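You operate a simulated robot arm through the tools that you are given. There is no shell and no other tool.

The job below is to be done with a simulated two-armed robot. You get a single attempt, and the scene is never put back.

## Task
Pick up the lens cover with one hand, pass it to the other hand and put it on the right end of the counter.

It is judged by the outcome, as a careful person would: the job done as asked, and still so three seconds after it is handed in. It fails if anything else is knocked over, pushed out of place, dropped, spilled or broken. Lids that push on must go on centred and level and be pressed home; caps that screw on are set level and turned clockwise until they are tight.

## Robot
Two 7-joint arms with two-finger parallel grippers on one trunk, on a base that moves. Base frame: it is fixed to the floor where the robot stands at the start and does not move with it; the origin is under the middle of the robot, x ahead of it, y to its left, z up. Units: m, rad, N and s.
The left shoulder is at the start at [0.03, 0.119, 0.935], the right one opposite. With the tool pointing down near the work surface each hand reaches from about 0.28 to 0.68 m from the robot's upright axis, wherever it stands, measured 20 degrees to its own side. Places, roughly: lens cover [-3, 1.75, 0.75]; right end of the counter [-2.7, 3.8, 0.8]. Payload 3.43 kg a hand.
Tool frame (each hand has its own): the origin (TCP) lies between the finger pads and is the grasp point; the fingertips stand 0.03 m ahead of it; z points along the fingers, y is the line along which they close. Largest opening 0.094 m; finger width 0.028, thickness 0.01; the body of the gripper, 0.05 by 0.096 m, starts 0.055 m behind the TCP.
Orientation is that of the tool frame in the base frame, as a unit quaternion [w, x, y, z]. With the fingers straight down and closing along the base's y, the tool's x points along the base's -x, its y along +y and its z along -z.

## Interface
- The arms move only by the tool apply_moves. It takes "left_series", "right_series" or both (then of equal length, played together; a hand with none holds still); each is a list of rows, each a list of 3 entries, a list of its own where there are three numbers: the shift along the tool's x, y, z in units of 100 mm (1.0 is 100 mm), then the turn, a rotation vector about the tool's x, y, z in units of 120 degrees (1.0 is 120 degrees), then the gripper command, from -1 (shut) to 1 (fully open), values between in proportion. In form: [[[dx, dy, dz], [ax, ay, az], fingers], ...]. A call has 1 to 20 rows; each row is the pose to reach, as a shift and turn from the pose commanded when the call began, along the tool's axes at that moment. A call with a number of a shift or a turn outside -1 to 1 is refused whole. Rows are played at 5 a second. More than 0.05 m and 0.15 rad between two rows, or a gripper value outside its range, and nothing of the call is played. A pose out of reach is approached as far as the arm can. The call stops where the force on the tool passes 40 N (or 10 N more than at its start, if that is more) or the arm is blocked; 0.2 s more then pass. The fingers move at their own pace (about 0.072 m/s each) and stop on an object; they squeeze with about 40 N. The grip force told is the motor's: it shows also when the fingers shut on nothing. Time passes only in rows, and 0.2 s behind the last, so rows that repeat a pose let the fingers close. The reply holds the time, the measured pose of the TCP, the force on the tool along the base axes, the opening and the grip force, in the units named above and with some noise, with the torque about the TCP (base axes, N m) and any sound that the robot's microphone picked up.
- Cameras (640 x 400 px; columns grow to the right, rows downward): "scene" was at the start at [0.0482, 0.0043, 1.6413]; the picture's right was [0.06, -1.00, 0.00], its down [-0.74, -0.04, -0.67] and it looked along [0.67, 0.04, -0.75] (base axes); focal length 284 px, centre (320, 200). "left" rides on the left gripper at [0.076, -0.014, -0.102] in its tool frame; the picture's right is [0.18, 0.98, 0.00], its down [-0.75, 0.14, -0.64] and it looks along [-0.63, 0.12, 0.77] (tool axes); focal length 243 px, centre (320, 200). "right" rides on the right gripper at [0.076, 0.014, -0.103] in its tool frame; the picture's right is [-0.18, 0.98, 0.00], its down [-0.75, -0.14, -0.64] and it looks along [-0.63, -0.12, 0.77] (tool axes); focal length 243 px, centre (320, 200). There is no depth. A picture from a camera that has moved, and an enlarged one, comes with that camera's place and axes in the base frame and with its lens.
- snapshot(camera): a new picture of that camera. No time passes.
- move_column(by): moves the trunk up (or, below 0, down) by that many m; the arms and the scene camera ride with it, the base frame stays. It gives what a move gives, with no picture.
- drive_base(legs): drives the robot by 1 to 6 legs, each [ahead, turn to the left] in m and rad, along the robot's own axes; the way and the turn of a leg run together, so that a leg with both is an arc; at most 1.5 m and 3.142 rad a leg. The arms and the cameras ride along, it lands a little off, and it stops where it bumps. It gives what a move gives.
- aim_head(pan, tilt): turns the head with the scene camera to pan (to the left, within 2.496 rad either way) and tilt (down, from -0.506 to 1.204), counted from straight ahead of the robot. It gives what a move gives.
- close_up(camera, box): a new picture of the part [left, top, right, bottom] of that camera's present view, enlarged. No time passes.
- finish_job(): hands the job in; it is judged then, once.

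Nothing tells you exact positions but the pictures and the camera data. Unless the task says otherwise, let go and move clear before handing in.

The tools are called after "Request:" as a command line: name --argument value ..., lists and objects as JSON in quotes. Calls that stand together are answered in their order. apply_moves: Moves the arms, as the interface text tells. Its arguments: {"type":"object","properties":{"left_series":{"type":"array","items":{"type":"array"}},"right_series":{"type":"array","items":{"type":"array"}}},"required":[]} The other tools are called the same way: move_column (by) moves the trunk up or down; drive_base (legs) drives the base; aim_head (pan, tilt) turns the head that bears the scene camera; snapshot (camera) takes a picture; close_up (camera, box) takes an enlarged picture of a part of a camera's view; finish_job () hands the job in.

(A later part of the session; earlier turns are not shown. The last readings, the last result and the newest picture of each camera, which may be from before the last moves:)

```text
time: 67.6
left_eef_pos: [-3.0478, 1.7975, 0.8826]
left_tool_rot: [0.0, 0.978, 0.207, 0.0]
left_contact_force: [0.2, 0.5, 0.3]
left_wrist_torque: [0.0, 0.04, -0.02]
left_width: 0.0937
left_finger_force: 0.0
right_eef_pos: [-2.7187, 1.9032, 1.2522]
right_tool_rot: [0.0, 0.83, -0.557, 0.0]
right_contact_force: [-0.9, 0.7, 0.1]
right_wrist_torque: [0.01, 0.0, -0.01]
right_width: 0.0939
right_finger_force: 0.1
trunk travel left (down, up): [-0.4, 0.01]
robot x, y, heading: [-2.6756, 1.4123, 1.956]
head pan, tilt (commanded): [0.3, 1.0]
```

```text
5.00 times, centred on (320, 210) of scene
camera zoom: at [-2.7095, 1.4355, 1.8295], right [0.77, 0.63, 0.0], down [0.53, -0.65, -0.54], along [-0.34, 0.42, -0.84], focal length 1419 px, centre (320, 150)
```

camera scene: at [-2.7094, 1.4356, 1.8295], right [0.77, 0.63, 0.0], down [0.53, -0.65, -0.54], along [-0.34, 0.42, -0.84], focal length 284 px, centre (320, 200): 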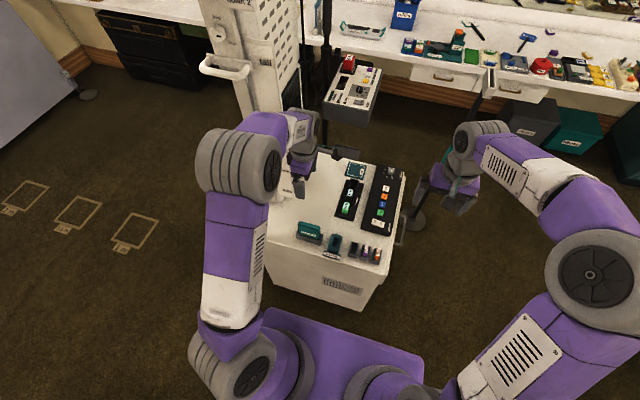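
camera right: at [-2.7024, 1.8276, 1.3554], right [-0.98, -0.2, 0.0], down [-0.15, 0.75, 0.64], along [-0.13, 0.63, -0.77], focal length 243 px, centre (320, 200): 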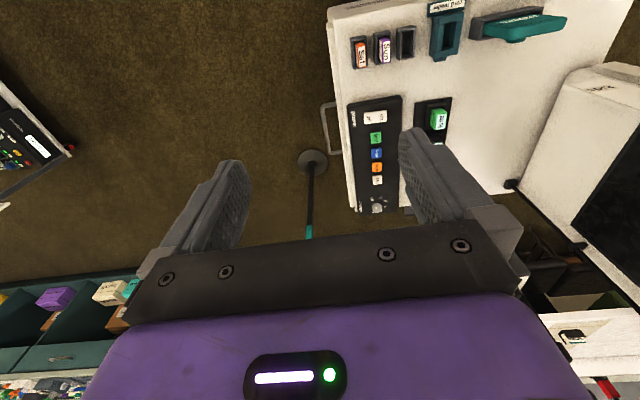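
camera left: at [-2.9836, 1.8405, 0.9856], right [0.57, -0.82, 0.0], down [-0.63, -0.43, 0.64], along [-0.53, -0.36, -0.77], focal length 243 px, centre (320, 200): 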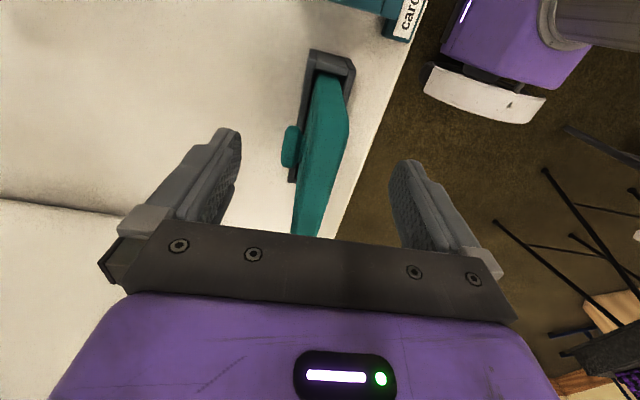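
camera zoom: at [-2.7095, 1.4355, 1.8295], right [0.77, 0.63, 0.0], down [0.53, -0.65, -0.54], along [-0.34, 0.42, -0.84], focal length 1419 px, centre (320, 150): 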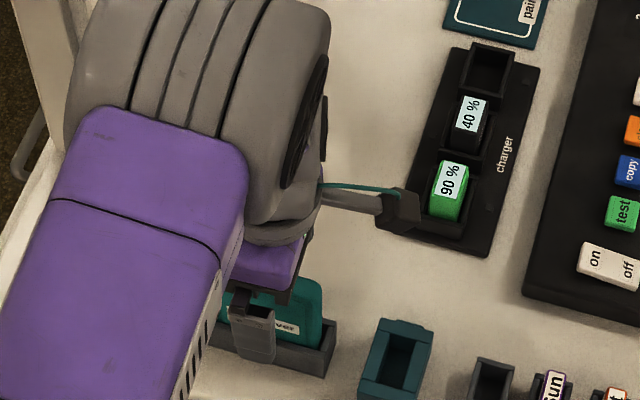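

The fingers straddle the plate. Closing the grip.

Request:
apply_moves --left_series '[[[0, 0, 0], [0, 0, 0], -1], [[0, 0, 0], [0, 0, 0], -1], [[0, 0, 0], [0, 0, 0], -1], [[0, 0, 0], [0, 0, 0], -1], [[0, 0, 0], [0, 0, 0], -1], [[0, 0, 0], [0, 0, 0], -1]]'

Request:
snapshot --camera "left"

```text
time: 69.0
left_eef_pos: [-3.0474, 1.7973, 0.8838]
left_tool_rot: [-0.002, 0.978, 0.207, -0.002]
left_contact_force: [-1.4, 0.9, 18.3]
left_wrist_torque: [0.13, 0.23, -0.03]
left_width: 0.0172
left_finger_force: 40.0
right_eef_pos: [-2.7182, 1.9017, 1.2532]
right_tool_rot: [0.0, 0.83, -0.557, -0.001]
right_contact_force: [0.2, 0.9, 0.2]
right_wrist_torque: [0.0, -0.01, -0.01]
right_width: 0.094
right_finger_force: 0.1
trunk travel left (down, up): [-0.4, 0.01]
robot x, y, heading: [-2.6779, 1.4074, 1.956]
head pan, tilt (commanded): [0.3, 1.0]
```

```text
taken
camera left: at [-2.9836, 1.8407, 0.9873], right [0.57, -0.82, 0.0], down [-0.63, -0.44, 0.64], along [-0.53, -0.36, -0.77], focal length 243 px, centre (320, 200)
```

left: 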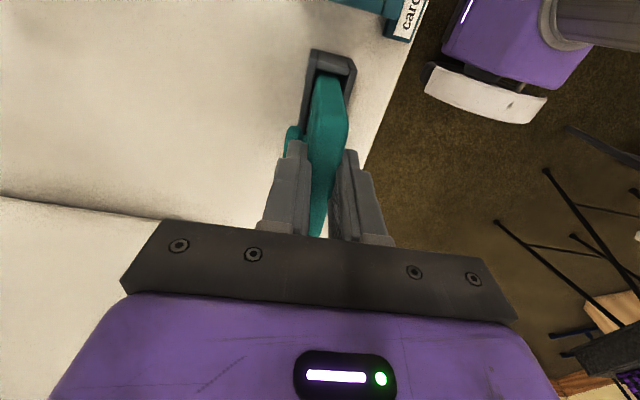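

The plate is gripped (17 mm wide, 40 N). There is some upward load, so I'll lift slowly and check.

Request:
apply_moves --left_series '[[[0, 0, -0.05], [0, 0, 0], -1], [[0, 0, -0.1], [0, 0, 0], -1], [[0, 0, -0.15], [0, 0, 0], -1], [[0, 0, -0.2], [0, 0, 0], -1]]'

Request:
close_up --camera "left" --box '[240, 30, 420, 250]'

Request:
close_up --camera "scene" --box '[280, 170, 360, 250]'

```text
time: 70.0
left_eef_pos: [-3.0485, 1.7969, 0.9037]
left_tool_rot: [-0.001, 0.978, 0.207, -0.001]
left_contact_force: [-1.8, 3.7, -2.3]
left_wrist_torque: [0.48, 0.14, -0.25]
left_width: 0.017
left_finger_force: 40.0
right_eef_pos: [-2.7183, 1.9031, 1.2539]
right_tool_rot: [0.0, 0.831, -0.557, 0.0]
right_contact_force: [0.3, -0.8, 0.0]
right_wrist_torque: [0.0, -0.03, 0.03]
right_width: 0.0937
right_finger_force: 0.0
trunk travel left (down, up): [-0.4, 0.01]
robot x, y, heading: [-2.675, 1.4107, 1.958]
head pan, tilt (commanded): [0.3, 1.0]
```

```text
1.82 times, centred on (330, 140) of left
camera zoom: at [-2.9844, 1.8395, 1.0064], right [0.57, -0.82, 0.0], down [-0.63, -0.43, 0.64], along [-0.53, -0.36, -0.77], focal length 441 px, centre (302, 309)
```

zoom: 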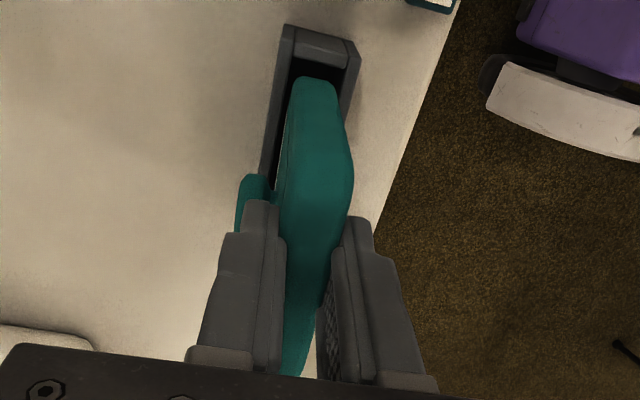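

```text
5.00 times, centred on (320, 210) of scene
camera zoom: at [-2.7098, 1.4359, 1.8295], right [0.77, 0.63, 0.0], down [0.53, -0.65, -0.54], along [-0.34, 0.42, -0.84], focal length 1419 px, centre (320, 150)
```

zoom: 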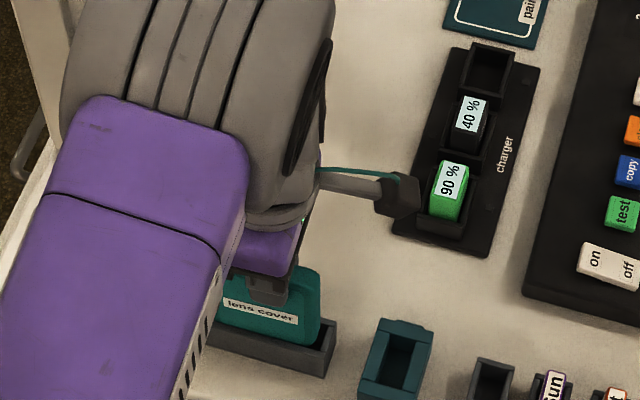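

The load dropped and the cover appears to be rising with the hand. Lifting further, straight up.

Request:
apply_moves --left_series '[[[0, 0, -0.1], [0, 0, 0], -1], [[0, 0, -0.2], [0, 0, 0], -1], [[0, 0, -0.3], [0, 0, 0], -1], [[0, 0, -0.4], [0, 0, 0], -1], [[0, 0, -0.55], [0, 0, 0], -1], [[0, 0, -0.7], [0, 0, 0], -1], [[0, 0, -0.85], [0, 0, 0], -1], [[0, 0, -1.0], [0, 0, 0], -1]]'

Request:
snapshot --camera "left"

Request:
close_up --camera "scene" --box '[270, 140, 370, 260]'

```text
time: 71.8
left_eef_pos: [-3.047, 1.7974, 1.0054]
left_tool_rot: [0.0, 0.978, 0.208, 0.0]
left_contact_force: [0.2, -0.8, -0.6]
left_wrist_torque: [-0.01, 0.0, -0.01]
left_width: 0.0169
left_finger_force: 40.1
right_eef_pos: [-2.7182, 1.9028, 1.2528]
right_tool_rot: [-0.001, 0.83, -0.557, 0.0]
right_contact_force: [0.4, 0.5, 0.8]
right_wrist_torque: [0.02, 0.01, 0.01]
right_width: 0.0938
right_finger_force: 0.0
trunk travel left (down, up): [-0.4, 0.01]
robot x, y, heading: [-2.6781, 1.4095, 1.957]
head pan, tilt (commanded): [0.3, 1.0]
```

```text
taken
camera left: at [-2.9831, 1.8405, 1.1083], right [0.57, -0.82, 0.0], down [-0.63, -0.43, 0.64], along [-0.53, -0.36, -0.77], focal length 243 px, centre (320, 200)
```

left: 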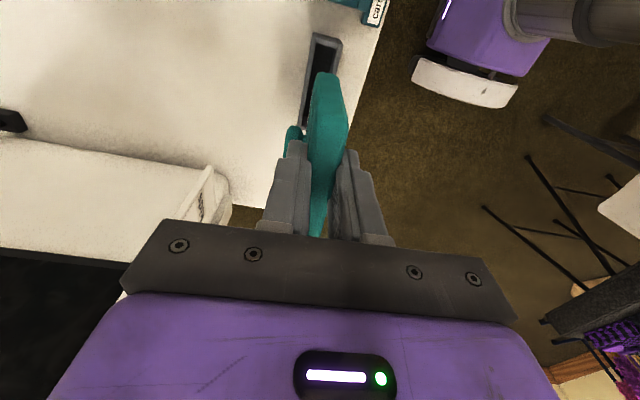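

```text
3.33 times, centred on (320, 200) of scene
camera zoom: at [-2.7095, 1.4355, 1.8295], right [0.77, 0.63, 0.0], down [0.53, -0.65, -0.54], along [-0.34, 0.42, -0.84], focal length 946 px, centre (320, 200)
```

zoom: 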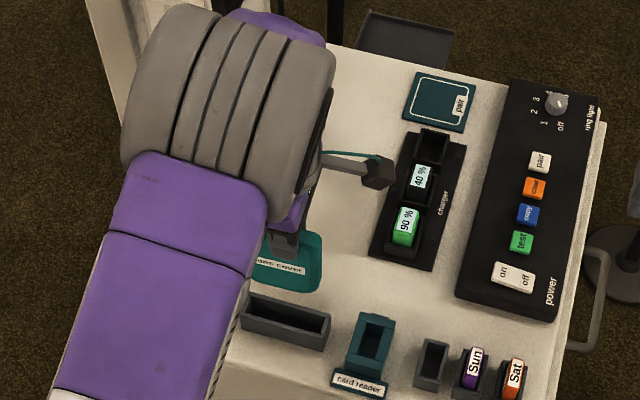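

The cover is free of its holder and held firmly; the holder hasn't moved. I'll lift another 10 cm, then rotate the left hand so the plate lies flat with the knob up for the right hand to take.

Request:
apply_moves --left_series '[[[0, 0, -0.3], [0, 0, 0], -1], [[0, 0.2, -0.6], [0, 0, 0], -1], [[0, 0.4, -0.9], [0, 0, 0], -1], [[0, 0.5, -1.0], [0, 0, 0], -1]]'

```text
time: 72.8
left_eef_pos: [-3.0273, 1.7514, 1.1039]
left_tool_rot: [0.0, 0.978, 0.207, 0.0]
left_contact_force: [-0.4, 0.2, -1.1]
left_wrist_torque: [-0.02, 0.01, 0.03]
left_width: 0.0169
left_finger_force: 39.2
right_eef_pos: [-2.7192, 1.9024, 1.2519]
right_tool_rot: [0.0, 0.831, -0.557, 0.0]
right_contact_force: [0.0, 0.6, -1.4]
right_wrist_torque: [0.0, 0.01, 0.0]
right_width: 0.0942
right_finger_force: 0.0
trunk travel left (down, up): [-0.4, 0.01]
robot x, y, heading: [-2.68, 1.4109, 1.954]
head pan, tilt (commanded): [0.3, 1.0]
```

Request:
apply_moves --left_series '[[[0.05, 0, -0.03], [0.0385, 0.0385, 0.0385], -1], [[0.1, 0, -0.06], [0.077, 0.077, 0.077], -1], [[0.15, 0, -0.1], [0.1155, 0.1155, 0.1155], -1], [[0.2, 0, -0.13], [0.154, 0.154, 0.154], -1], [[0.25, 0, -0.17], [0.1925, 0.1925, 0.1925], -1], [[0.3, 0, -0.2], [0.231, 0.231, 0.231], -1], [[0.35, 0, -0.23], [0.2695, 0.2695, 0.2695], -1], [[0.4, 0, -0.27], [0.308, 0.308, 0.308], -1]]'

Request:
snapshot --camera "scene"

```text
time: 74.6
left_eef_pos: [-2.9911, 1.7671, 1.1307]
left_tool_rot: [-0.363, 0.893, -0.125, 0.236]
left_contact_force: [0.1, 0.5, -0.5]
left_wrist_torque: [-0.04, 0.0, 0.02]
left_width: 0.0171
left_finger_force: 39.4
right_eef_pos: [-2.7192, 1.9026, 1.2527]
right_tool_rot: [-0.001, 0.83, -0.557, -0.001]
right_contact_force: [-0.8, -0.2, 0.6]
right_wrist_torque: [-0.01, -0.03, 0.0]
right_width: 0.0941
right_finger_force: 0.1
trunk travel left (down, up): [-0.4, 0.01]
robot x, y, heading: [-2.6715, 1.407, 1.953]
head pan, tilt (commanded): [0.3, 1.0]
```

```text
taken
camera scene: at [-2.7106, 1.4356, 1.8295], right [0.77, 0.63, 0.0], down [0.53, -0.65, -0.54], along [-0.34, 0.42, -0.84], focal length 284 px, centre (320, 200)
```

scene: 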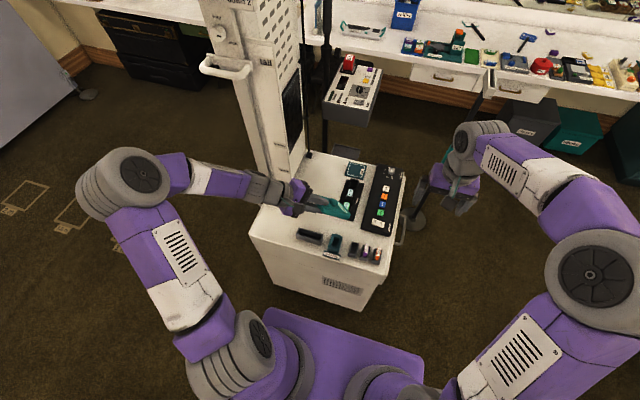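

Tracking well. Finishing the rotation to bring the plate level with the knob up.

Request:
apply_moves --left_series '[[[0.044, -0.037, 0.019], [0.0385, 0.0385, 0.0385], -1], [[0.087, -0.073, 0.038], [0.077, 0.077, 0.077], -1], [[0.131, -0.11, 0.057], [0.1155, 0.1155, 0.1155], -1], [[0.174, -0.147, 0.076], [0.154, 0.154, 0.154], -1], [[0.218, -0.184, 0.095], [0.1925, 0.1925, 0.1925], -1], [[0.261, -0.22, 0.114], [0.231, 0.231, 0.231], -1], [[0.305, -0.257, 0.133], [0.2695, 0.2695, 0.2695], -1], [[0.305, -0.257, 0.133], [0.2695, 0.2695, 0.2695], -1]]'

Request:
snapshot --camera "scene"

Request:
snapshot --camera "left"

Request:
snapshot --camera "right"

```text
time: 76.4
left_eef_pos: [-2.9564, 1.7815, 1.1514]
left_tool_rot: [0.593, -0.591, 0.387, -0.386]
left_contact_force: [0.2, -0.3, -1.3]
left_wrist_torque: [-0.04, 0.03, 0.01]
left_width: 0.0171
left_finger_force: 40.2
right_eef_pos: [-2.719, 1.9026, 1.2528]
right_tool_rot: [0.0, 0.83, -0.557, 0.0]
right_contact_force: [1.0, 0.6, 0.4]
right_wrist_torque: [0.03, 0.01, 0.03]
right_width: 0.0939
right_finger_force: 0.0
trunk travel left (down, up): [-0.4, 0.01]
robot x, y, heading: [-2.6792, 1.4082, 1.957]
head pan, tilt (commanded): [0.3, 1.0]
```

```text
taken
camera scene: at [-2.7095, 1.4354, 1.8295], right [0.77, 0.63, 0.0], down [0.53, -0.65, -0.54], along [-0.34, 0.42, -0.84], focal length 284 px, centre (320, 200)
```

scene: 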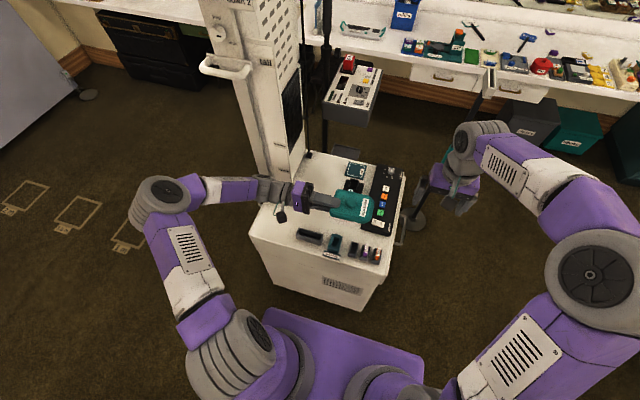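

```text
taken
camera left: at [-3.0188, 1.6689, 1.164], right [0.07, -0.17, -0.98], down [-0.89, 0.43, -0.14], along [0.45, 0.89, -0.12], focal length 243 px, centre (320, 200)
```

left: 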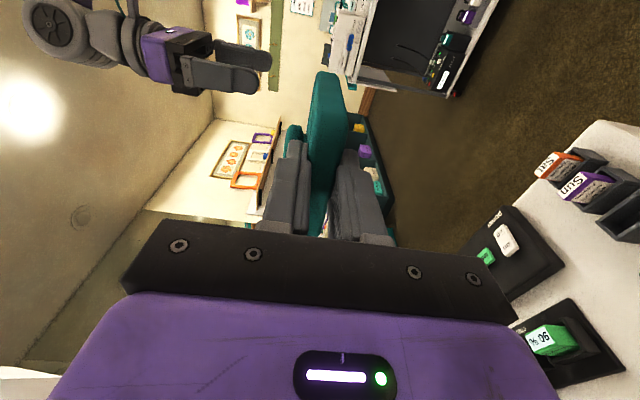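

```text
taken
camera right: at [-2.7024, 1.8273, 1.3555], right [-0.98, -0.2, 0.0], down [-0.15, 0.75, 0.64], along [-0.13, 0.63, -0.77], focal length 243 px, centre (320, 200)
```

right: 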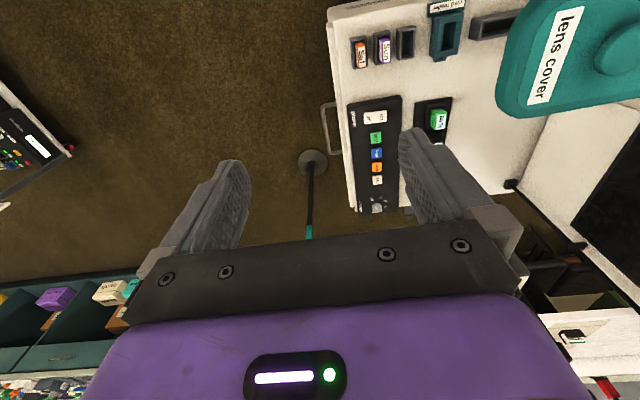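

The plate now lies level at z≈1.15 with its knob up, near the robot's centreline. I'll locate the knob precisely.

Request:
close_up --camera "scene" --box '[290, 175, 390, 235]'

Request:
close_up --camera "right" --box '[480, 0, 640, 120]'

```text
6.40 times, centred on (340, 205) of scene
camera zoom: at [-2.7095, 1.4354, 1.8295], right [0.77, 0.63, 0.0], down [0.53, -0.65, -0.54], along [-0.34, 0.42, -0.84], focal length 1816 px, centre (192, 168)
```

zoom: 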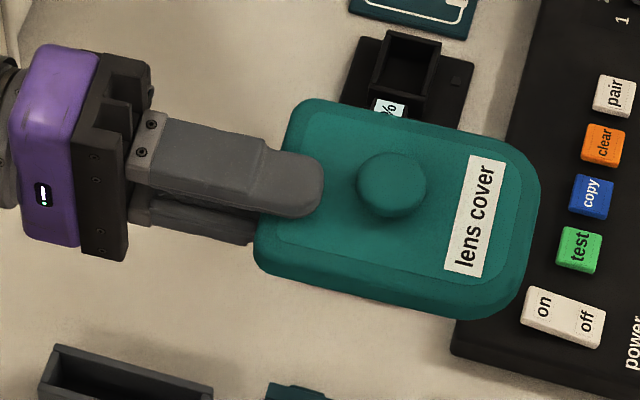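

```text
3.33 times, centred on (560, 60) of right
camera zoom: at [-2.7024, 1.8273, 1.3555], right [-0.98, -0.2, 0.0], down [-0.15, 0.75, 0.64], along [-0.13, 0.63, -0.77], focal length 809 px, centre (-480, 667)
```

zoom: 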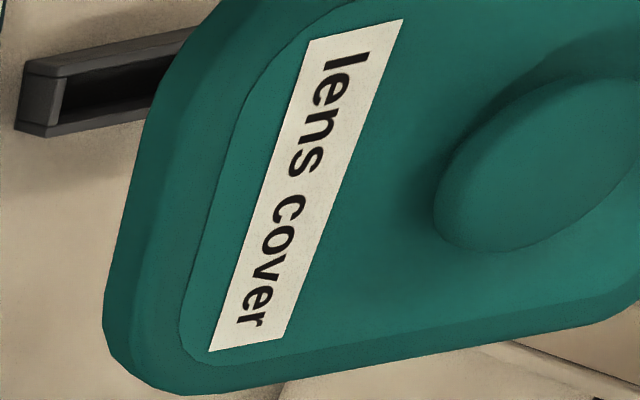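

Knob centre is about (-2.906, 1.812), top near z 1.17, with 15 mm clear between it and the left fingertip. I'll rotate the right hand a quarter turn (so it closes fore-aft) while raising it slightly, before moving over.

Request:
apply_moves --right_series '[[[0, 0, -0.06], [0, 0, -0.0682], 1], [[0, 0, -0.12], [0, 0, -0.1364], 1], [[0, 0, -0.18], [0, 0, -0.2046], 1], [[0, 0, -0.24], [0, 0, -0.2728], 1], [[0, 0, -0.3], [0, 0, -0.341], 1], [[0, 0, -0.36], [0, 0, -0.4092], 1], [[0, 0, -0.42], [0, 0, -0.4774], 1], [[0, 0, -0.48], [0, 0, -0.5456], 1], [[0, 0, -0.54], [0, 0, -0.6138], 1], [[0, 0, -0.6], [0, 0, -0.682], 1], [[0, 0, -0.6], [0, 0, -0.75], 1], [[0, 0, -0.6], [0, 0, -0.75], 1]]'

Request:
snapshot --camera "scene"

Request:
snapshot --camera "right"

```text
time: 79.0
left_eef_pos: [-2.9555, 1.7816, 1.1497]
left_tool_rot: [0.592, -0.592, 0.386, -0.387]
left_contact_force: [0.8, -0.3, -0.7]
left_wrist_torque: [-0.05, 0.05, -0.01]
left_width: 0.0172
left_finger_force: 40.1
right_eef_pos: [-2.7188, 1.9033, 1.3135]
right_tool_rot: [0.0, 0.981, 0.194, -0.001]
right_contact_force: [-0.6, -0.2, 0.6]
right_wrist_torque: [0.01, -0.02, 0.03]
right_width: 0.0941
right_finger_force: 0.1
trunk travel left (down, up): [-0.4, 0.01]
robot x, y, heading: [-2.6728, 1.4108, 1.952]
head pan, tilt (commanded): [0.3, 1.0]
```

```text
taken
camera scene: at [-2.7097, 1.4358, 1.8295], right [0.77, 0.63, 0.0], down [0.53, -0.65, -0.54], along [-0.34, 0.42, -0.84], focal length 284 px, centre (320, 200)
```

scene: 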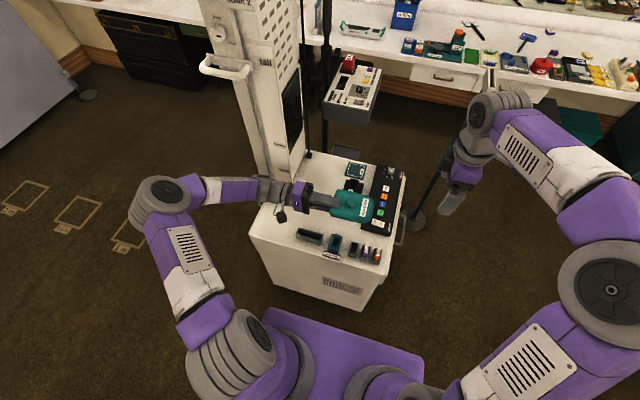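

```text
taken
camera right: at [-2.6423, 1.9191, 1.4158], right [0.2, -0.98, 0.0], down [-0.75, -0.16, 0.64], along [-0.63, -0.13, -0.77], focal length 243 px, centre (320, 200)
```

right: 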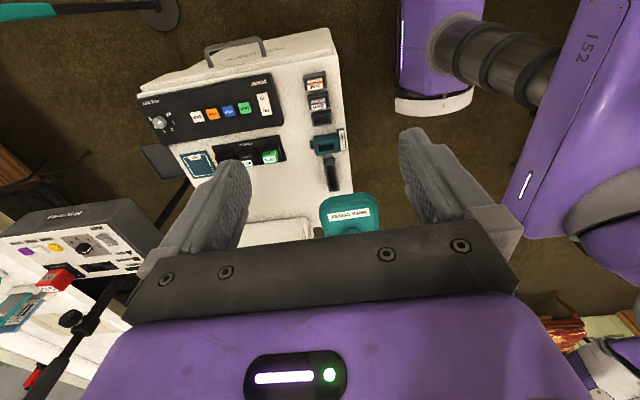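

The right hand turned fine. Moving it left over the knob in two steps at safe height.

Request:
apply_moves --right_series '[[[-0.33, 0.02, 0], [0, 0, 0], 1], [[-0.67, 0.04, 0], [0, 0, 0], 1], [[-1.0, 0.066, 0], [0, 0, 0], 1], [[-1.0, 0.066, 0], [0, 0, 0], 1]]'

Request:
apply_moves --right_series '[[[-0.33, 0.02, 0], [0, 0, 0], 1], [[-0.67, 0.04, 0], [0, 0, 0], 1], [[-1.0, 0.066, 0], [0, 0, 0], 1], [[-1.0, 0.066, 0], [0, 0, 0], 1]]'

Request:
snapshot --camera "scene"

Request:
snapshot --camera "right"

```text
time: 80.0
left_eef_pos: [-2.9554, 1.7805, 1.1499]
left_tool_rot: [-0.592, 0.593, -0.387, 0.386]
left_contact_force: [0.1, 0.0, -1.2]
left_wrist_torque: [0.02, 0.05, 0.04]
left_width: 0.0172
left_finger_force: 40.2
right_eef_pos: [-2.8087, 1.8586, 1.3133]
right_tool_rot: [-0.001, 0.981, 0.193, 0.0]
right_contact_force: [1.3, -0.2, -0.5]
right_wrist_torque: [0.03, 0.05, 0.0]
right_width: 0.0941
right_finger_force: 0.1
trunk travel left (down, up): [-0.4, 0.01]
robot x, y, heading: [-2.6774, 1.4085, 1.954]
head pan, tilt (commanded): [0.3, 1.0]
```

```text
time: 81.0
left_eef_pos: [-2.9557, 1.7806, 1.149]
left_tool_rot: [-0.592, 0.593, -0.386, 0.386]
left_contact_force: [-0.4, 0.3, -0.6]
left_wrist_torque: [-0.01, 0.08, -0.02]
left_width: 0.017
left_finger_force: 39.7
right_eef_pos: [-2.8999, 1.8124, 1.3115]
right_tool_rot: [0.001, 0.981, 0.193, -0.001]
right_contact_force: [1.4, -0.4, 0.4]
right_wrist_torque: [-0.01, 0.03, 0.03]
right_width: 0.0938
right_finger_force: 0.1
trunk travel left (down, up): [-0.4, 0.01]
robot x, y, heading: [-2.68, 1.4104, 1.959]
head pan, tilt (commanded): [0.3, 1.0]
```

```text
taken
camera scene: at [-2.7089, 1.4362, 1.8295], right [0.77, 0.63, 0.0], down [0.53, -0.65, -0.54], along [-0.34, 0.42, -0.84], focal length 284 px, centre (320, 200)
```

scene: 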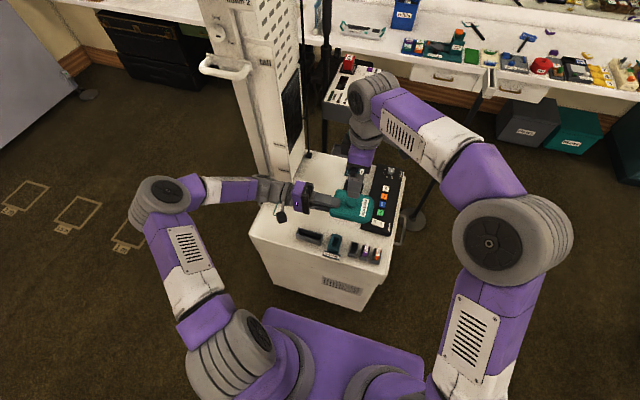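

```text
taken
camera right: at [-2.8226, 1.829, 1.4143], right [0.2, -0.98, 0.0], down [-0.75, -0.15, 0.64], along [-0.63, -0.13, -0.77], focal length 243 px, centre (320, 200)
```

right: 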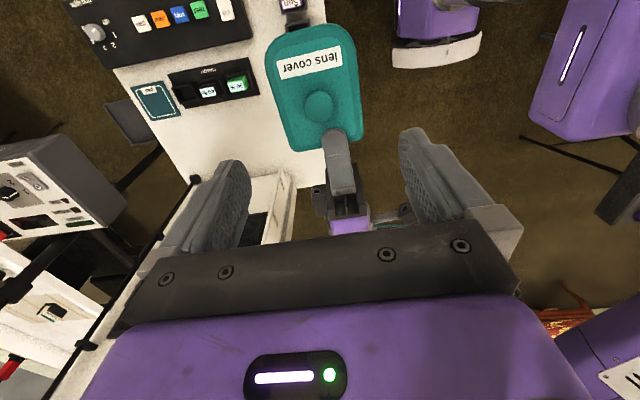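

The right camera now looks down on the cover. Zooming to refine the knob location.

Request:
close_up --camera "right" --box '[255, 15, 375, 165]'

```text
2.67 times, centred on (315, 90) of right
camera zoom: at [-2.8226, 1.829, 1.4143], right [0.2, -0.98, 0.0], down [-0.75, -0.15, 0.64], along [-0.63, -0.13, -0.77], focal length 647 px, centre (333, 493)
```

zoom: 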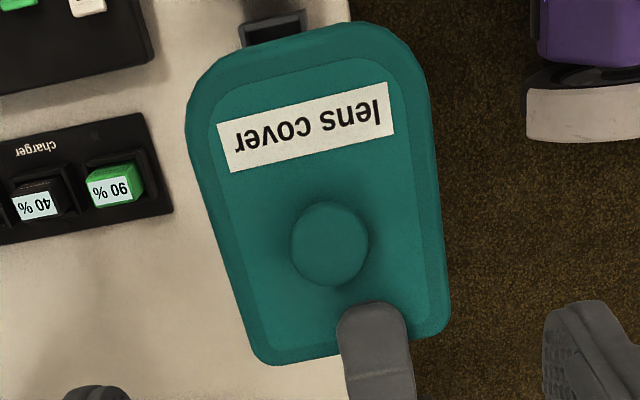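

Knob centre refined to (-2.905, 1.814). I'll narrow the right fingers to ~50 mm opening, align over the knob and descend to just above it.

Request:
apply_moves --right_series '[[[-0.02, -0.015, 0.0], [0, 0, 0], 0.06], [[-0.042, -0.032, 0.1], [0, 0, 0], 0.06], [[-0.042, -0.032, 0.3], [0, 0, 0], 0.06], [[-0.042, -0.032, 0.5], [0, 0, 0], 0.06], [[-0.042, -0.032, 0.7], [0, 0, 0], 0.06], [[-0.042, -0.032, 0.85], [0, 0, 0], 0.06], [[-0.042, -0.032, 0.85], [0, 0, 0], 0.06]]'

Request:
snapshot --camera "right"

Request:
close_up --camera "scene" --box '[290, 145, 410, 235]'

Request:
snapshot --camera "left"

```text
time: 82.6
left_eef_pos: [-2.9557, 1.7815, 1.1506]
left_tool_rot: [-0.592, 0.592, -0.386, 0.386]
left_contact_force: [-0.4, 0.4, -0.1]
left_wrist_torque: [0.01, 0.06, -0.01]
left_width: 0.0168
left_finger_force: 40.8
right_eef_pos: [-2.9045, 1.8173, 1.2282]
right_tool_rot: [0.001, 0.981, 0.194, 0.0]
right_contact_force: [0.2, 0.8, -0.1]
right_wrist_torque: [0.02, 0.01, 0.02]
right_width: 0.0496
right_finger_force: 0.0
trunk travel left (down, up): [-0.4, 0.01]
robot x, y, heading: [-2.6756, 1.4079, 1.957]
head pan, tilt (commanded): [0.3, 1.0]
```

```text
taken
camera right: at [-2.8275, 1.8328, 1.3306], right [0.2, -0.98, 0.0], down [-0.75, -0.16, 0.64], along [-0.63, -0.13, -0.77], focal length 243 px, centre (320, 200)
```

right: 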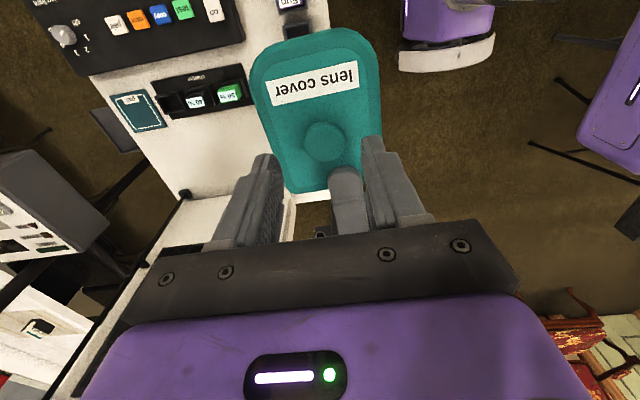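

```text
4.44 times, centred on (350, 190) of scene
camera zoom: at [-2.7096, 1.4357, 1.8295], right [0.77, 0.63, 0.0], down [0.53, -0.65, -0.54], along [-0.34, 0.42, -0.84], focal length 1261 px, centre (187, 244)
```

zoom: 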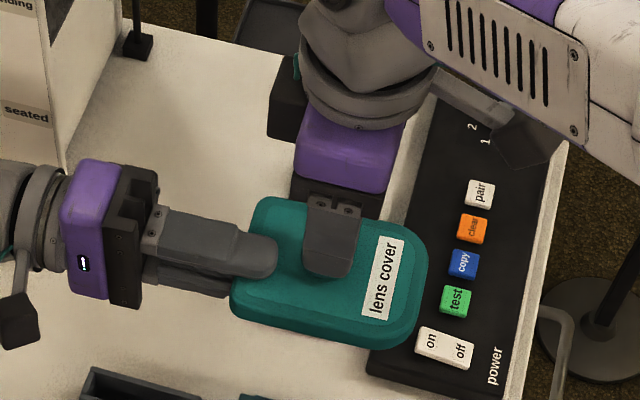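

```text
taken
camera left: at [-3.0187, 1.6691, 1.164], right [0.07, -0.17, -0.98], down [-0.89, 0.43, -0.14], along [0.45, 0.89, -0.12], focal length 243 px, centre (320, 200)
```

left: 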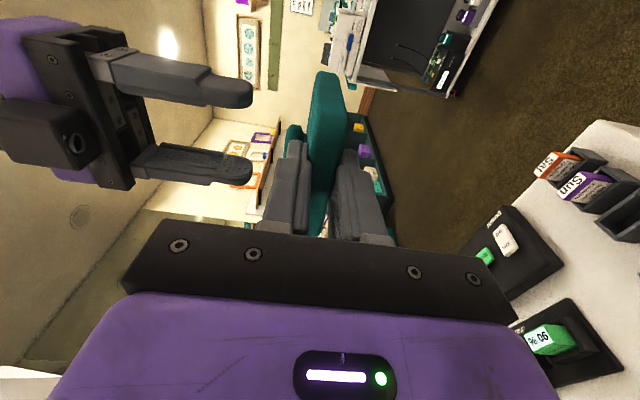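

Fingers straddle the knob. Descending the final ~36 mm to just above the plate surface.

Request:
apply_moves --right_series '[[[-0.01, 0.01, 0.1], [0, 0, 0], 0.06], [[-0.01, 0.02, 0.2], [0, 0, 0], 0.06], [[-0.01, 0.02, 0.28], [0, 0, 0], 0.06], [[-0.01, 0.02, 0.36], [0, 0, 0], 0.06], [[-0.01, 0.02, 0.36], [0, 0, 0], 0.06]]'

Request:
close_up --camera "left" --box '[100, 30, 420, 250]'

Request:
close_up --camera "right" --box '[220, 20, 430, 240]'

```text
time: 83.8
left_eef_pos: [-2.9552, 1.7802, 1.15]
left_tool_rot: [-0.592, 0.592, -0.387, 0.387]
left_contact_force: [-0.3, 0.3, -0.6]
left_wrist_torque: [-0.01, 0.05, -0.04]
left_width: 0.0169
left_finger_force: 40.1
right_eef_pos: [-2.9054, 1.8142, 1.1917]
right_tool_rot: [0.0, 0.981, 0.194, 0.0]
right_contact_force: [0.4, 0.0, 1.3]
right_wrist_torque: [-0.01, -0.01, -0.02]
right_width: 0.0499
right_finger_force: 0.0
trunk travel left (down, up): [-0.4, 0.01]
robot x, y, heading: [-2.6794, 1.411, 1.958]
head pan, tilt (commanded): [0.3, 1.0]
```

```text
1.82 times, centred on (260, 140) of left
camera zoom: at [-3.0187, 1.6691, 1.164], right [0.07, -0.17, -0.98], down [-0.89, 0.43, -0.14], along [0.45, 0.89, -0.12], focal length 441 px, centre (429, 309)
```

zoom: 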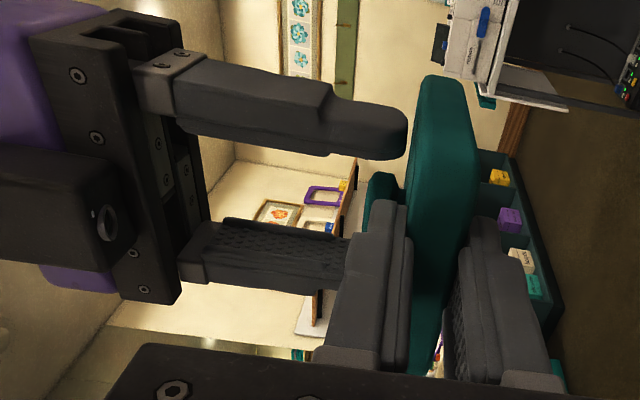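

```text
1.82 times, centred on (325, 130) of right
camera zoom: at [-2.8285, 1.8306, 1.294], right [0.2, -0.98, 0.0], down [-0.75, -0.16, 0.64], along [-0.63, -0.13, -0.77], focal length 441 px, centre (311, 327)
```

zoom: 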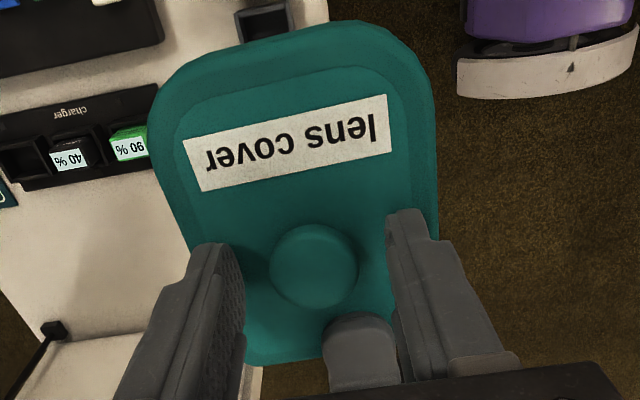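

The right fingertips are at the plate surface on either side of the knob. Closing the right grip on the knob while the left still holds.

Request:
apply_moves --right_series '[[[0, 0, 0], [0, 0, 0], -1], [[0, 0, 0], [0, 0, 0], -1], [[0, 0, 0], [0, 0, 0], -1], [[0, 0, 0], [0, 0, 0], -1], [[0, 0, 0], [0, 0, 0], -1]]'

Request:
close_up --camera "left" --box '[100, 30, 420, 250]'

Request:
close_up --camera "right" --box '[220, 20, 430, 240]'

```text
time: 85.0
left_eef_pos: [-2.9566, 1.7808, 1.1489]
left_tool_rot: [-0.593, 0.593, -0.385, 0.385]
left_contact_force: [-0.8, 4.1, -0.4]
left_wrist_torque: [-0.03, -0.01, 0.27]
left_width: 0.017
left_finger_force: 40.1
right_eef_pos: [-2.9044, 1.8138, 1.1934]
right_tool_rot: [0.0, 0.981, 0.194, 0.0]
right_contact_force: [2.1, -4.2, 0.7]
right_wrist_torque: [-0.16, -0.05, 0.0]
right_width: 0.0283
right_finger_force: 39.7
trunk travel left (down, up): [-0.4, 0.01]
robot x, y, heading: [-2.6748, 1.412, 1.954]
head pan, tilt (commanded): [0.3, 1.0]
```

```text
1.82 times, centred on (260, 140) of left
camera zoom: at [-3.0189, 1.6693, 1.164], right [0.07, -0.17, -0.98], down [-0.89, 0.43, -0.14], along [0.45, 0.89, -0.12], focal length 441 px, centre (429, 309)
```

zoom: 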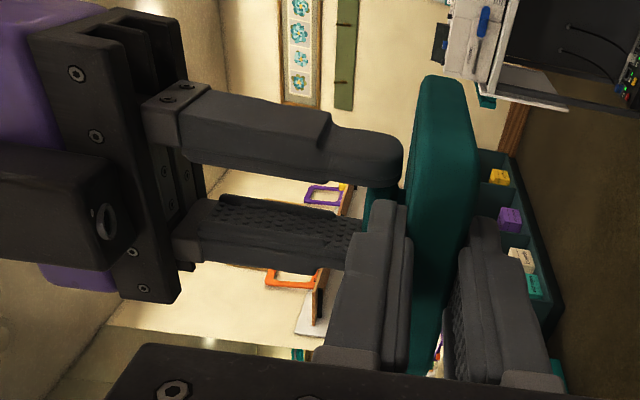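

```text
1.82 times, centred on (325, 130) of right
camera zoom: at [-2.8287, 1.8305, 1.2941], right [0.2, -0.98, 0.0], down [-0.75, -0.15, 0.64], along [-0.63, -0.13, -0.77], focal length 441 px, centre (311, 327)
```

zoom: 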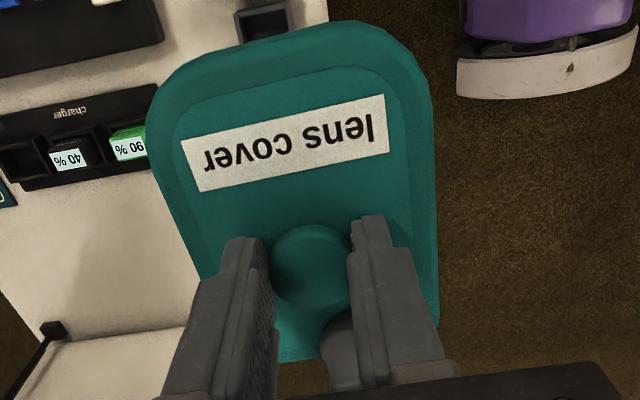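

The right hand holds the knob (28 mm, 40 N). Now I'll open the left fingers partially and check that the right keeps the cover level.

Request:
apply_moves --left_series '[[[0, 0, 0], [0, 0, 0], -0.4], [[0, 0, 0], [0, 0, 0], 0.1], [[0, 0, 0], [0, 0, 0], 0.1], [[0, 0, 0], [0, 0, 0], 0.1]]'

Request:
close_up --camera "left" --box '[100, 30, 420, 250]'

Request:
close_up --camera "right" --box '[220, 20, 430, 240]'

```text
time: 86.0
left_eef_pos: [-2.9566, 1.7816, 1.1499]
left_tool_rot: [-0.592, 0.593, -0.386, 0.385]
left_contact_force: [-0.7, 0.6, -0.3]
left_wrist_torque: [-0.02, -0.01, -0.02]
left_width: 0.0518
left_finger_force: 0.0
right_eef_pos: [-2.9044, 1.814, 1.1911]
right_tool_rot: [0.001, 0.981, 0.193, 0.0]
right_contact_force: [-0.4, -0.6, -1.0]
right_wrist_torque: [0.0, 0.02, 0.02]
right_width: 0.0282
right_finger_force: 39.8
trunk travel left (down, up): [-0.4, 0.01]
robot x, y, heading: [-2.6775, 1.4099, 1.951]
head pan, tilt (commanded): [0.3, 1.0]
```

```text
1.82 times, centred on (260, 140) of left
camera zoom: at [-3.0188, 1.6691, 1.1639], right [0.07, -0.17, -0.98], down [-0.89, 0.43, -0.14], along [0.45, 0.89, -0.12], focal length 441 px, centre (429, 309)
```

zoom: 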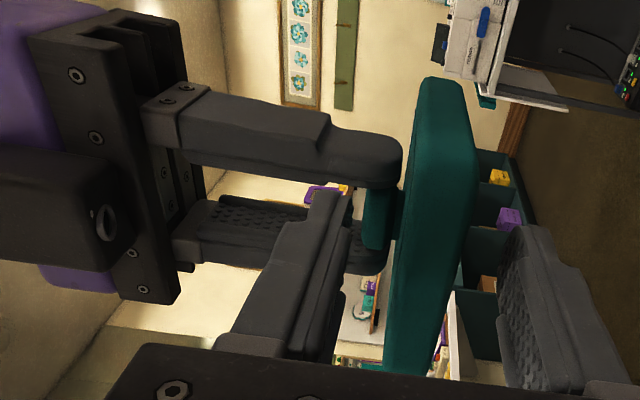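

```text
1.82 times, centred on (325, 130) of right
camera zoom: at [-2.8287, 1.8307, 1.2942], right [0.2, -0.98, 0.0], down [-0.75, -0.16, 0.64], along [-0.63, -0.13, -0.77], focal length 441 px, centre (311, 327)
```

zoom: 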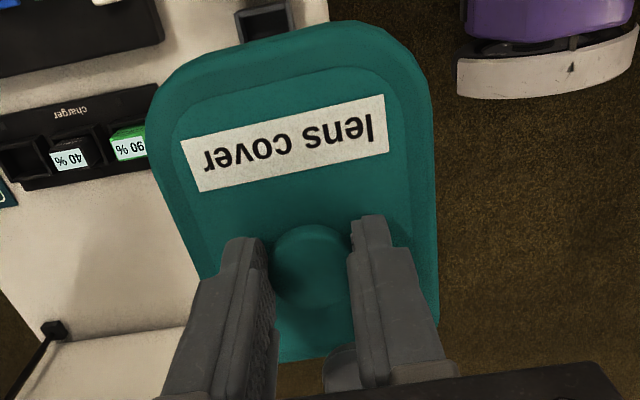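

The right hand alone holds the cover steady. Withdrawing the left hand sideways to the left.

Request:
apply_moves --left_series '[[[0, 0, -0.2], [0, 0, 0], 0.1], [[0, 0, -0.4], [0, 0, 0], 0.1], [[0, 0, -0.6], [0, 0, 0], 0.1], [[0, 0, -0.8], [0, 0, 0], 0.1], [[0, 0, -1.0], [0, 0, 0], 0.1]]'

Request:
snapshot --camera "scene"

Request:
snapshot --camera "left"

```text
time: 87.2
left_eef_pos: [-3.0501, 1.7398, 1.1505]
left_tool_rot: [-0.592, 0.593, -0.386, 0.385]
left_contact_force: [-0.1, 0.0, 0.1]
left_wrist_torque: [0.02, 0.0, -0.03]
left_width: 0.052
left_finger_force: 0.0
right_eef_pos: [-2.9052, 1.8142, 1.1915]
right_tool_rot: [0.0, 0.981, 0.193, 0.001]
right_contact_force: [0.1, -0.1, -0.2]
right_wrist_torque: [0.01, 0.02, 0.02]
right_width: 0.0284
right_finger_force: 40.0
trunk travel left (down, up): [-0.4, 0.01]
robot x, y, heading: [-2.6769, 1.4082, 1.955]
head pan, tilt (commanded): [0.3, 1.0]
```

```text
taken
camera scene: at [-2.7101, 1.4355, 1.8295], right [0.77, 0.63, 0.0], down [0.53, -0.65, -0.54], along [-0.34, 0.42, -0.84], focal length 284 px, centre (320, 200)
```

scene: 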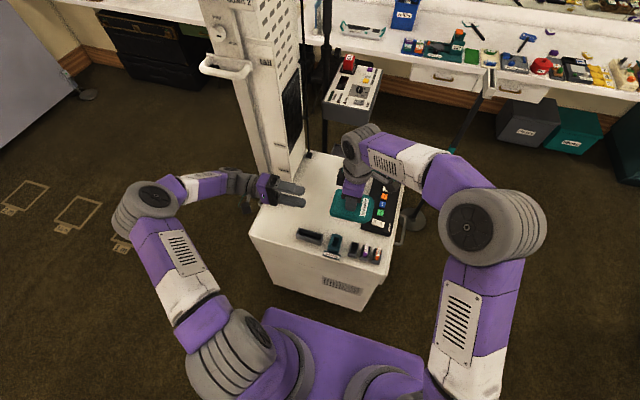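

```text
taken
camera left: at [-3.113, 1.6278, 1.1645], right [0.08, -0.17, -0.98], down [-0.89, 0.43, -0.14], along [0.45, 0.89, -0.12], focal length 243 px, centre (320, 200)
```

left: 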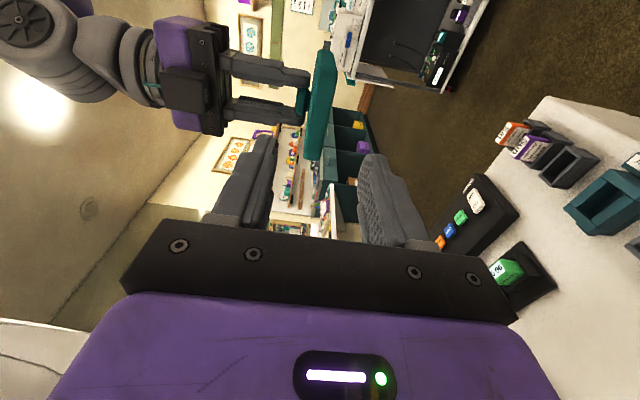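

Handover complete: the right hand has the cover, level. I'll move the right hand back to its own side and up for travelling.

Request:
apply_moves --right_series '[[[0.25, 0, -0.2], [0, 0, 0], -1], [[0.5, 0, -0.4], [0, 0, 0], -1], [[0.75, 0, -0.6], [0, 0, 0], -1], [[1.0, 0, -0.8], [0, 0, 0], -1]]'

Request:
apply_moves --right_series '[[[0.25, 0, -0.1], [0, 0, 0], -1], [[0.5, 0, -0.2], [0, 0, 0], -1], [[0.75, 0, -0.2], [0, 0, 0], -1], [[1.0, 0, -0.2], [0, 0, 0], -1]]'

Request:
snapshot --camera "right"

```text
time: 88.2
left_eef_pos: [-3.0483, 1.7405, 1.1496]
left_tool_rot: [0.593, -0.592, 0.387, -0.386]
left_contact_force: [0.7, -0.2, 0.4]
left_wrist_torque: [0.0, -0.02, 0.0]
left_width: 0.0516
left_finger_force: 0.0
right_eef_pos: [-2.8111, 1.8539, 1.2741]
right_tool_rot: [0.0, 0.981, 0.194, 0.0]
right_contact_force: [0.6, -0.5, -1.1]
right_wrist_torque: [-0.04, 0.0, -0.03]
right_width: 0.0284
right_finger_force: 40.0
trunk travel left (down, up): [-0.4, 0.01]
robot x, y, heading: [-2.6788, 1.4105, 1.955]
head pan, tilt (commanded): [0.3, 1.0]
```

```text
time: 89.2
left_eef_pos: [-3.049, 1.7407, 1.1496]
left_tool_rot: [0.593, -0.592, 0.386, -0.386]
left_contact_force: [-0.5, -0.6, 0.7]
left_wrist_torque: [-0.02, 0.0, -0.01]
left_width: 0.0517
left_finger_force: 0.0
right_eef_pos: [-2.7169, 1.8913, 1.2927]
right_tool_rot: [0.0, 0.981, 0.193, -0.001]
right_contact_force: [-0.7, 0.2, -1.0]
right_wrist_torque: [-0.01, 0.03, 0.02]
right_width: 0.0283
right_finger_force: 40.4
trunk travel left (down, up): [-0.4, 0.01]
robot x, y, heading: [-2.6774, 1.4083, 1.958]
head pan, tilt (commanded): [0.3, 1.0]
```

```text
taken
camera right: at [-2.6392, 1.9076, 1.3949], right [0.2, -0.98, 0.0], down [-0.75, -0.15, 0.64], along [-0.63, -0.13, -0.77], focal length 243 px, centre (320, 200)
```

right: 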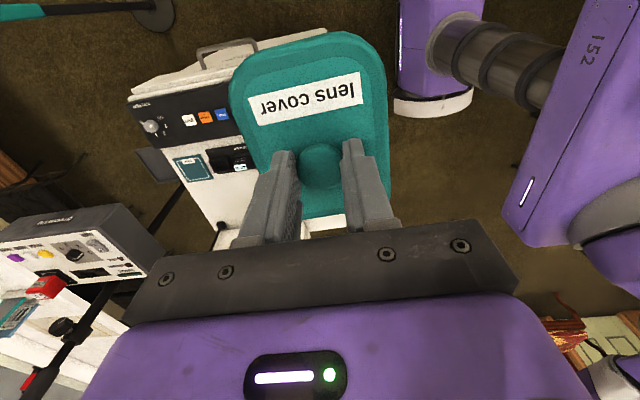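

Now returning the left hand to a tool-down travel pose, raised.

Request:
apply_moves --left_series '[[[0, -0.1, 0], [-0.0682, 0, 0], 0.1], [[0, -0.2, 0], [-0.1364, 0, 0], 0.1], [[0, -0.3, 0], [-0.2046, 0, 0], 0.1], [[0, -0.4, 0], [-0.2728, 0, 0], 0.1], [[0, -0.5, 0], [-0.341, 0, 0], 0.1], [[0, -0.6, 0], [-0.4092, 0, 0], 0.1], [[0, -0.7, 0], [-0.4774, 0, 0], 0.1], [[0, -0.8, 0], [-0.5456, 0, 0], 0.1], [[0, -0.9, 0], [-0.6138, 0, 0], 0.1], [[0, -1.0, 0], [-0.682, 0, 0], 0.1], [[0, -1.0, 0], [-0.75, 0, 0], 0.1]]'

Request:
aim_head --pan -0.3 --tilt 0.6

Request:
snapshot --camera "scene"

Request:
close_up --camera "scene" --box '[340, 20, 580, 160]'

```text
time: 91.6
left_eef_pos: [-3.0477, 1.7408, 1.2503]
left_tool_rot: [0.001, 0.838, -0.545, 0.0]
left_contact_force: [-0.7, 0.4, 0.0]
left_wrist_torque: [0.01, -0.03, -0.02]
left_width: 0.0519
left_finger_force: 0.1
right_eef_pos: [-2.716, 1.8915, 1.2928]
right_tool_rot: [0.0, 0.981, 0.194, 0.0]
right_contact_force: [0.5, 1.1, -0.4]
right_wrist_torque: [-0.04, -0.01, 0.02]
right_width: 0.0284
right_finger_force: 39.8
trunk travel left (down, up): [-0.4, 0.01]
robot x, y, heading: [-2.6777, 1.4137, 1.957]
head pan, tilt (commanded): [0.3, 1.0]
```

```text
time: 92.6
left_eef_pos: [-3.0491, 1.7413, 1.2503]
left_tool_rot: [-0.001, 0.838, -0.545, 0.0]
left_contact_force: [0.5, 0.0, 0.1]
left_wrist_torque: [0.0, 0.01, 0.0]
left_width: 0.0515
left_finger_force: 0.0
right_eef_pos: [-2.7166, 1.8914, 1.2919]
right_tool_rot: [0.0, 0.981, 0.193, -0.001]
right_contact_force: [-0.3, 0.5, -1.1]
right_wrist_torque: [0.01, -0.01, 0.01]
right_width: 0.0282
right_finger_force: 40.0
trunk travel left (down, up): [-0.4, 0.01]
robot x, y, heading: [-2.6772, 1.412, 1.959]
head pan, tilt (commanded): [-0.3, 0.6]
```

```text
taken
camera scene: at [-2.6731, 1.4701, 1.8614], right [1.0, 0.09, 0.0], down [0.05, -0.56, -0.82], along [-0.07, 0.82, -0.57], focal length 284 px, centre (320, 200)
```

scene: 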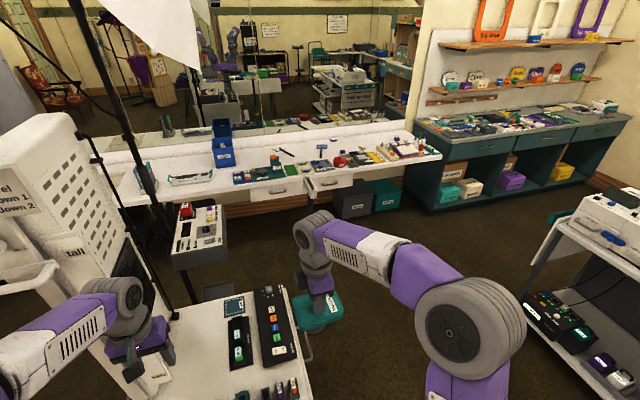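

```text
2.67 times, centred on (460, 90) of scene
camera zoom: at [-2.6731, 1.4701, 1.8614], right [1.0, 0.09, 0.0], down [0.05, -0.56, -0.82], along [-0.07, 0.82, -0.57], focal length 757 px, centre (-53, 493)
```

zoom: 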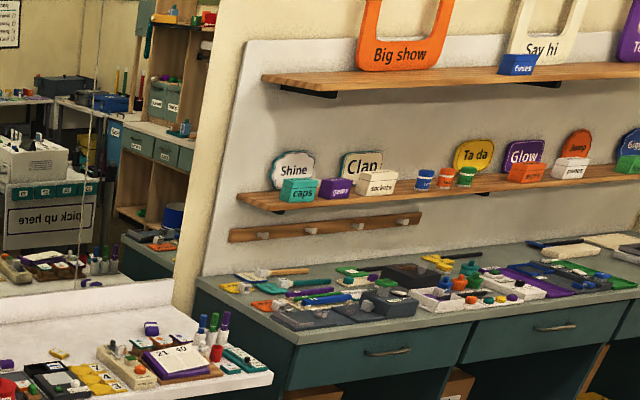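

The counter's right end ends around pixel (440,155) with several items on it. I'll zoom in on the counter surface.

Request:
close_up --camera "scene" --box '[200, 110, 450, 225]'

Request:
close_up --camera "scene" --box '[320, 110, 450, 180]'

```text
2.56 times, centred on (325, 168) of scene
camera zoom: at [-2.6731, 1.4701, 1.8614], right [1.0, 0.09, 0.0], down [0.05, -0.56, -0.82], along [-0.07, 0.82, -0.57], focal length 726 px, centre (307, 283)
```

zoom: 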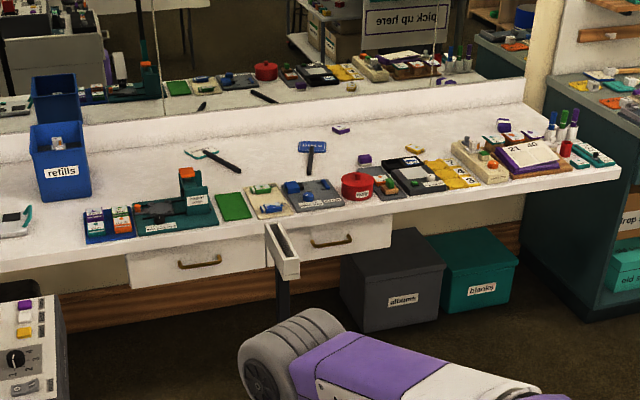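

```text
4.92 times, centred on (385, 145) of scene
camera zoom: at [-2.6731, 1.4701, 1.8614], right [1.0, 0.09, 0.0], down [0.05, -0.56, -0.82], along [-0.07, 0.82, -0.57], focal length 1397 px, centre (0, 471)
```

zoom: 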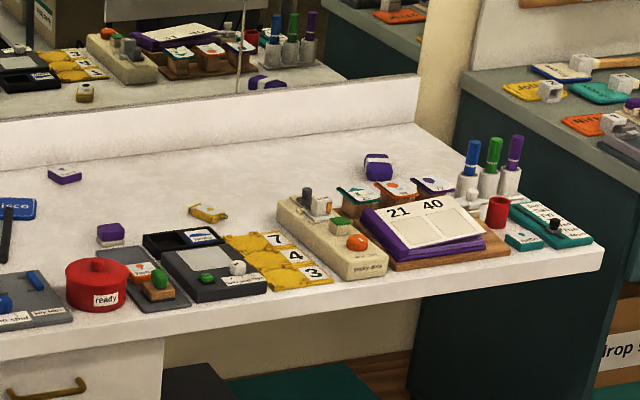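

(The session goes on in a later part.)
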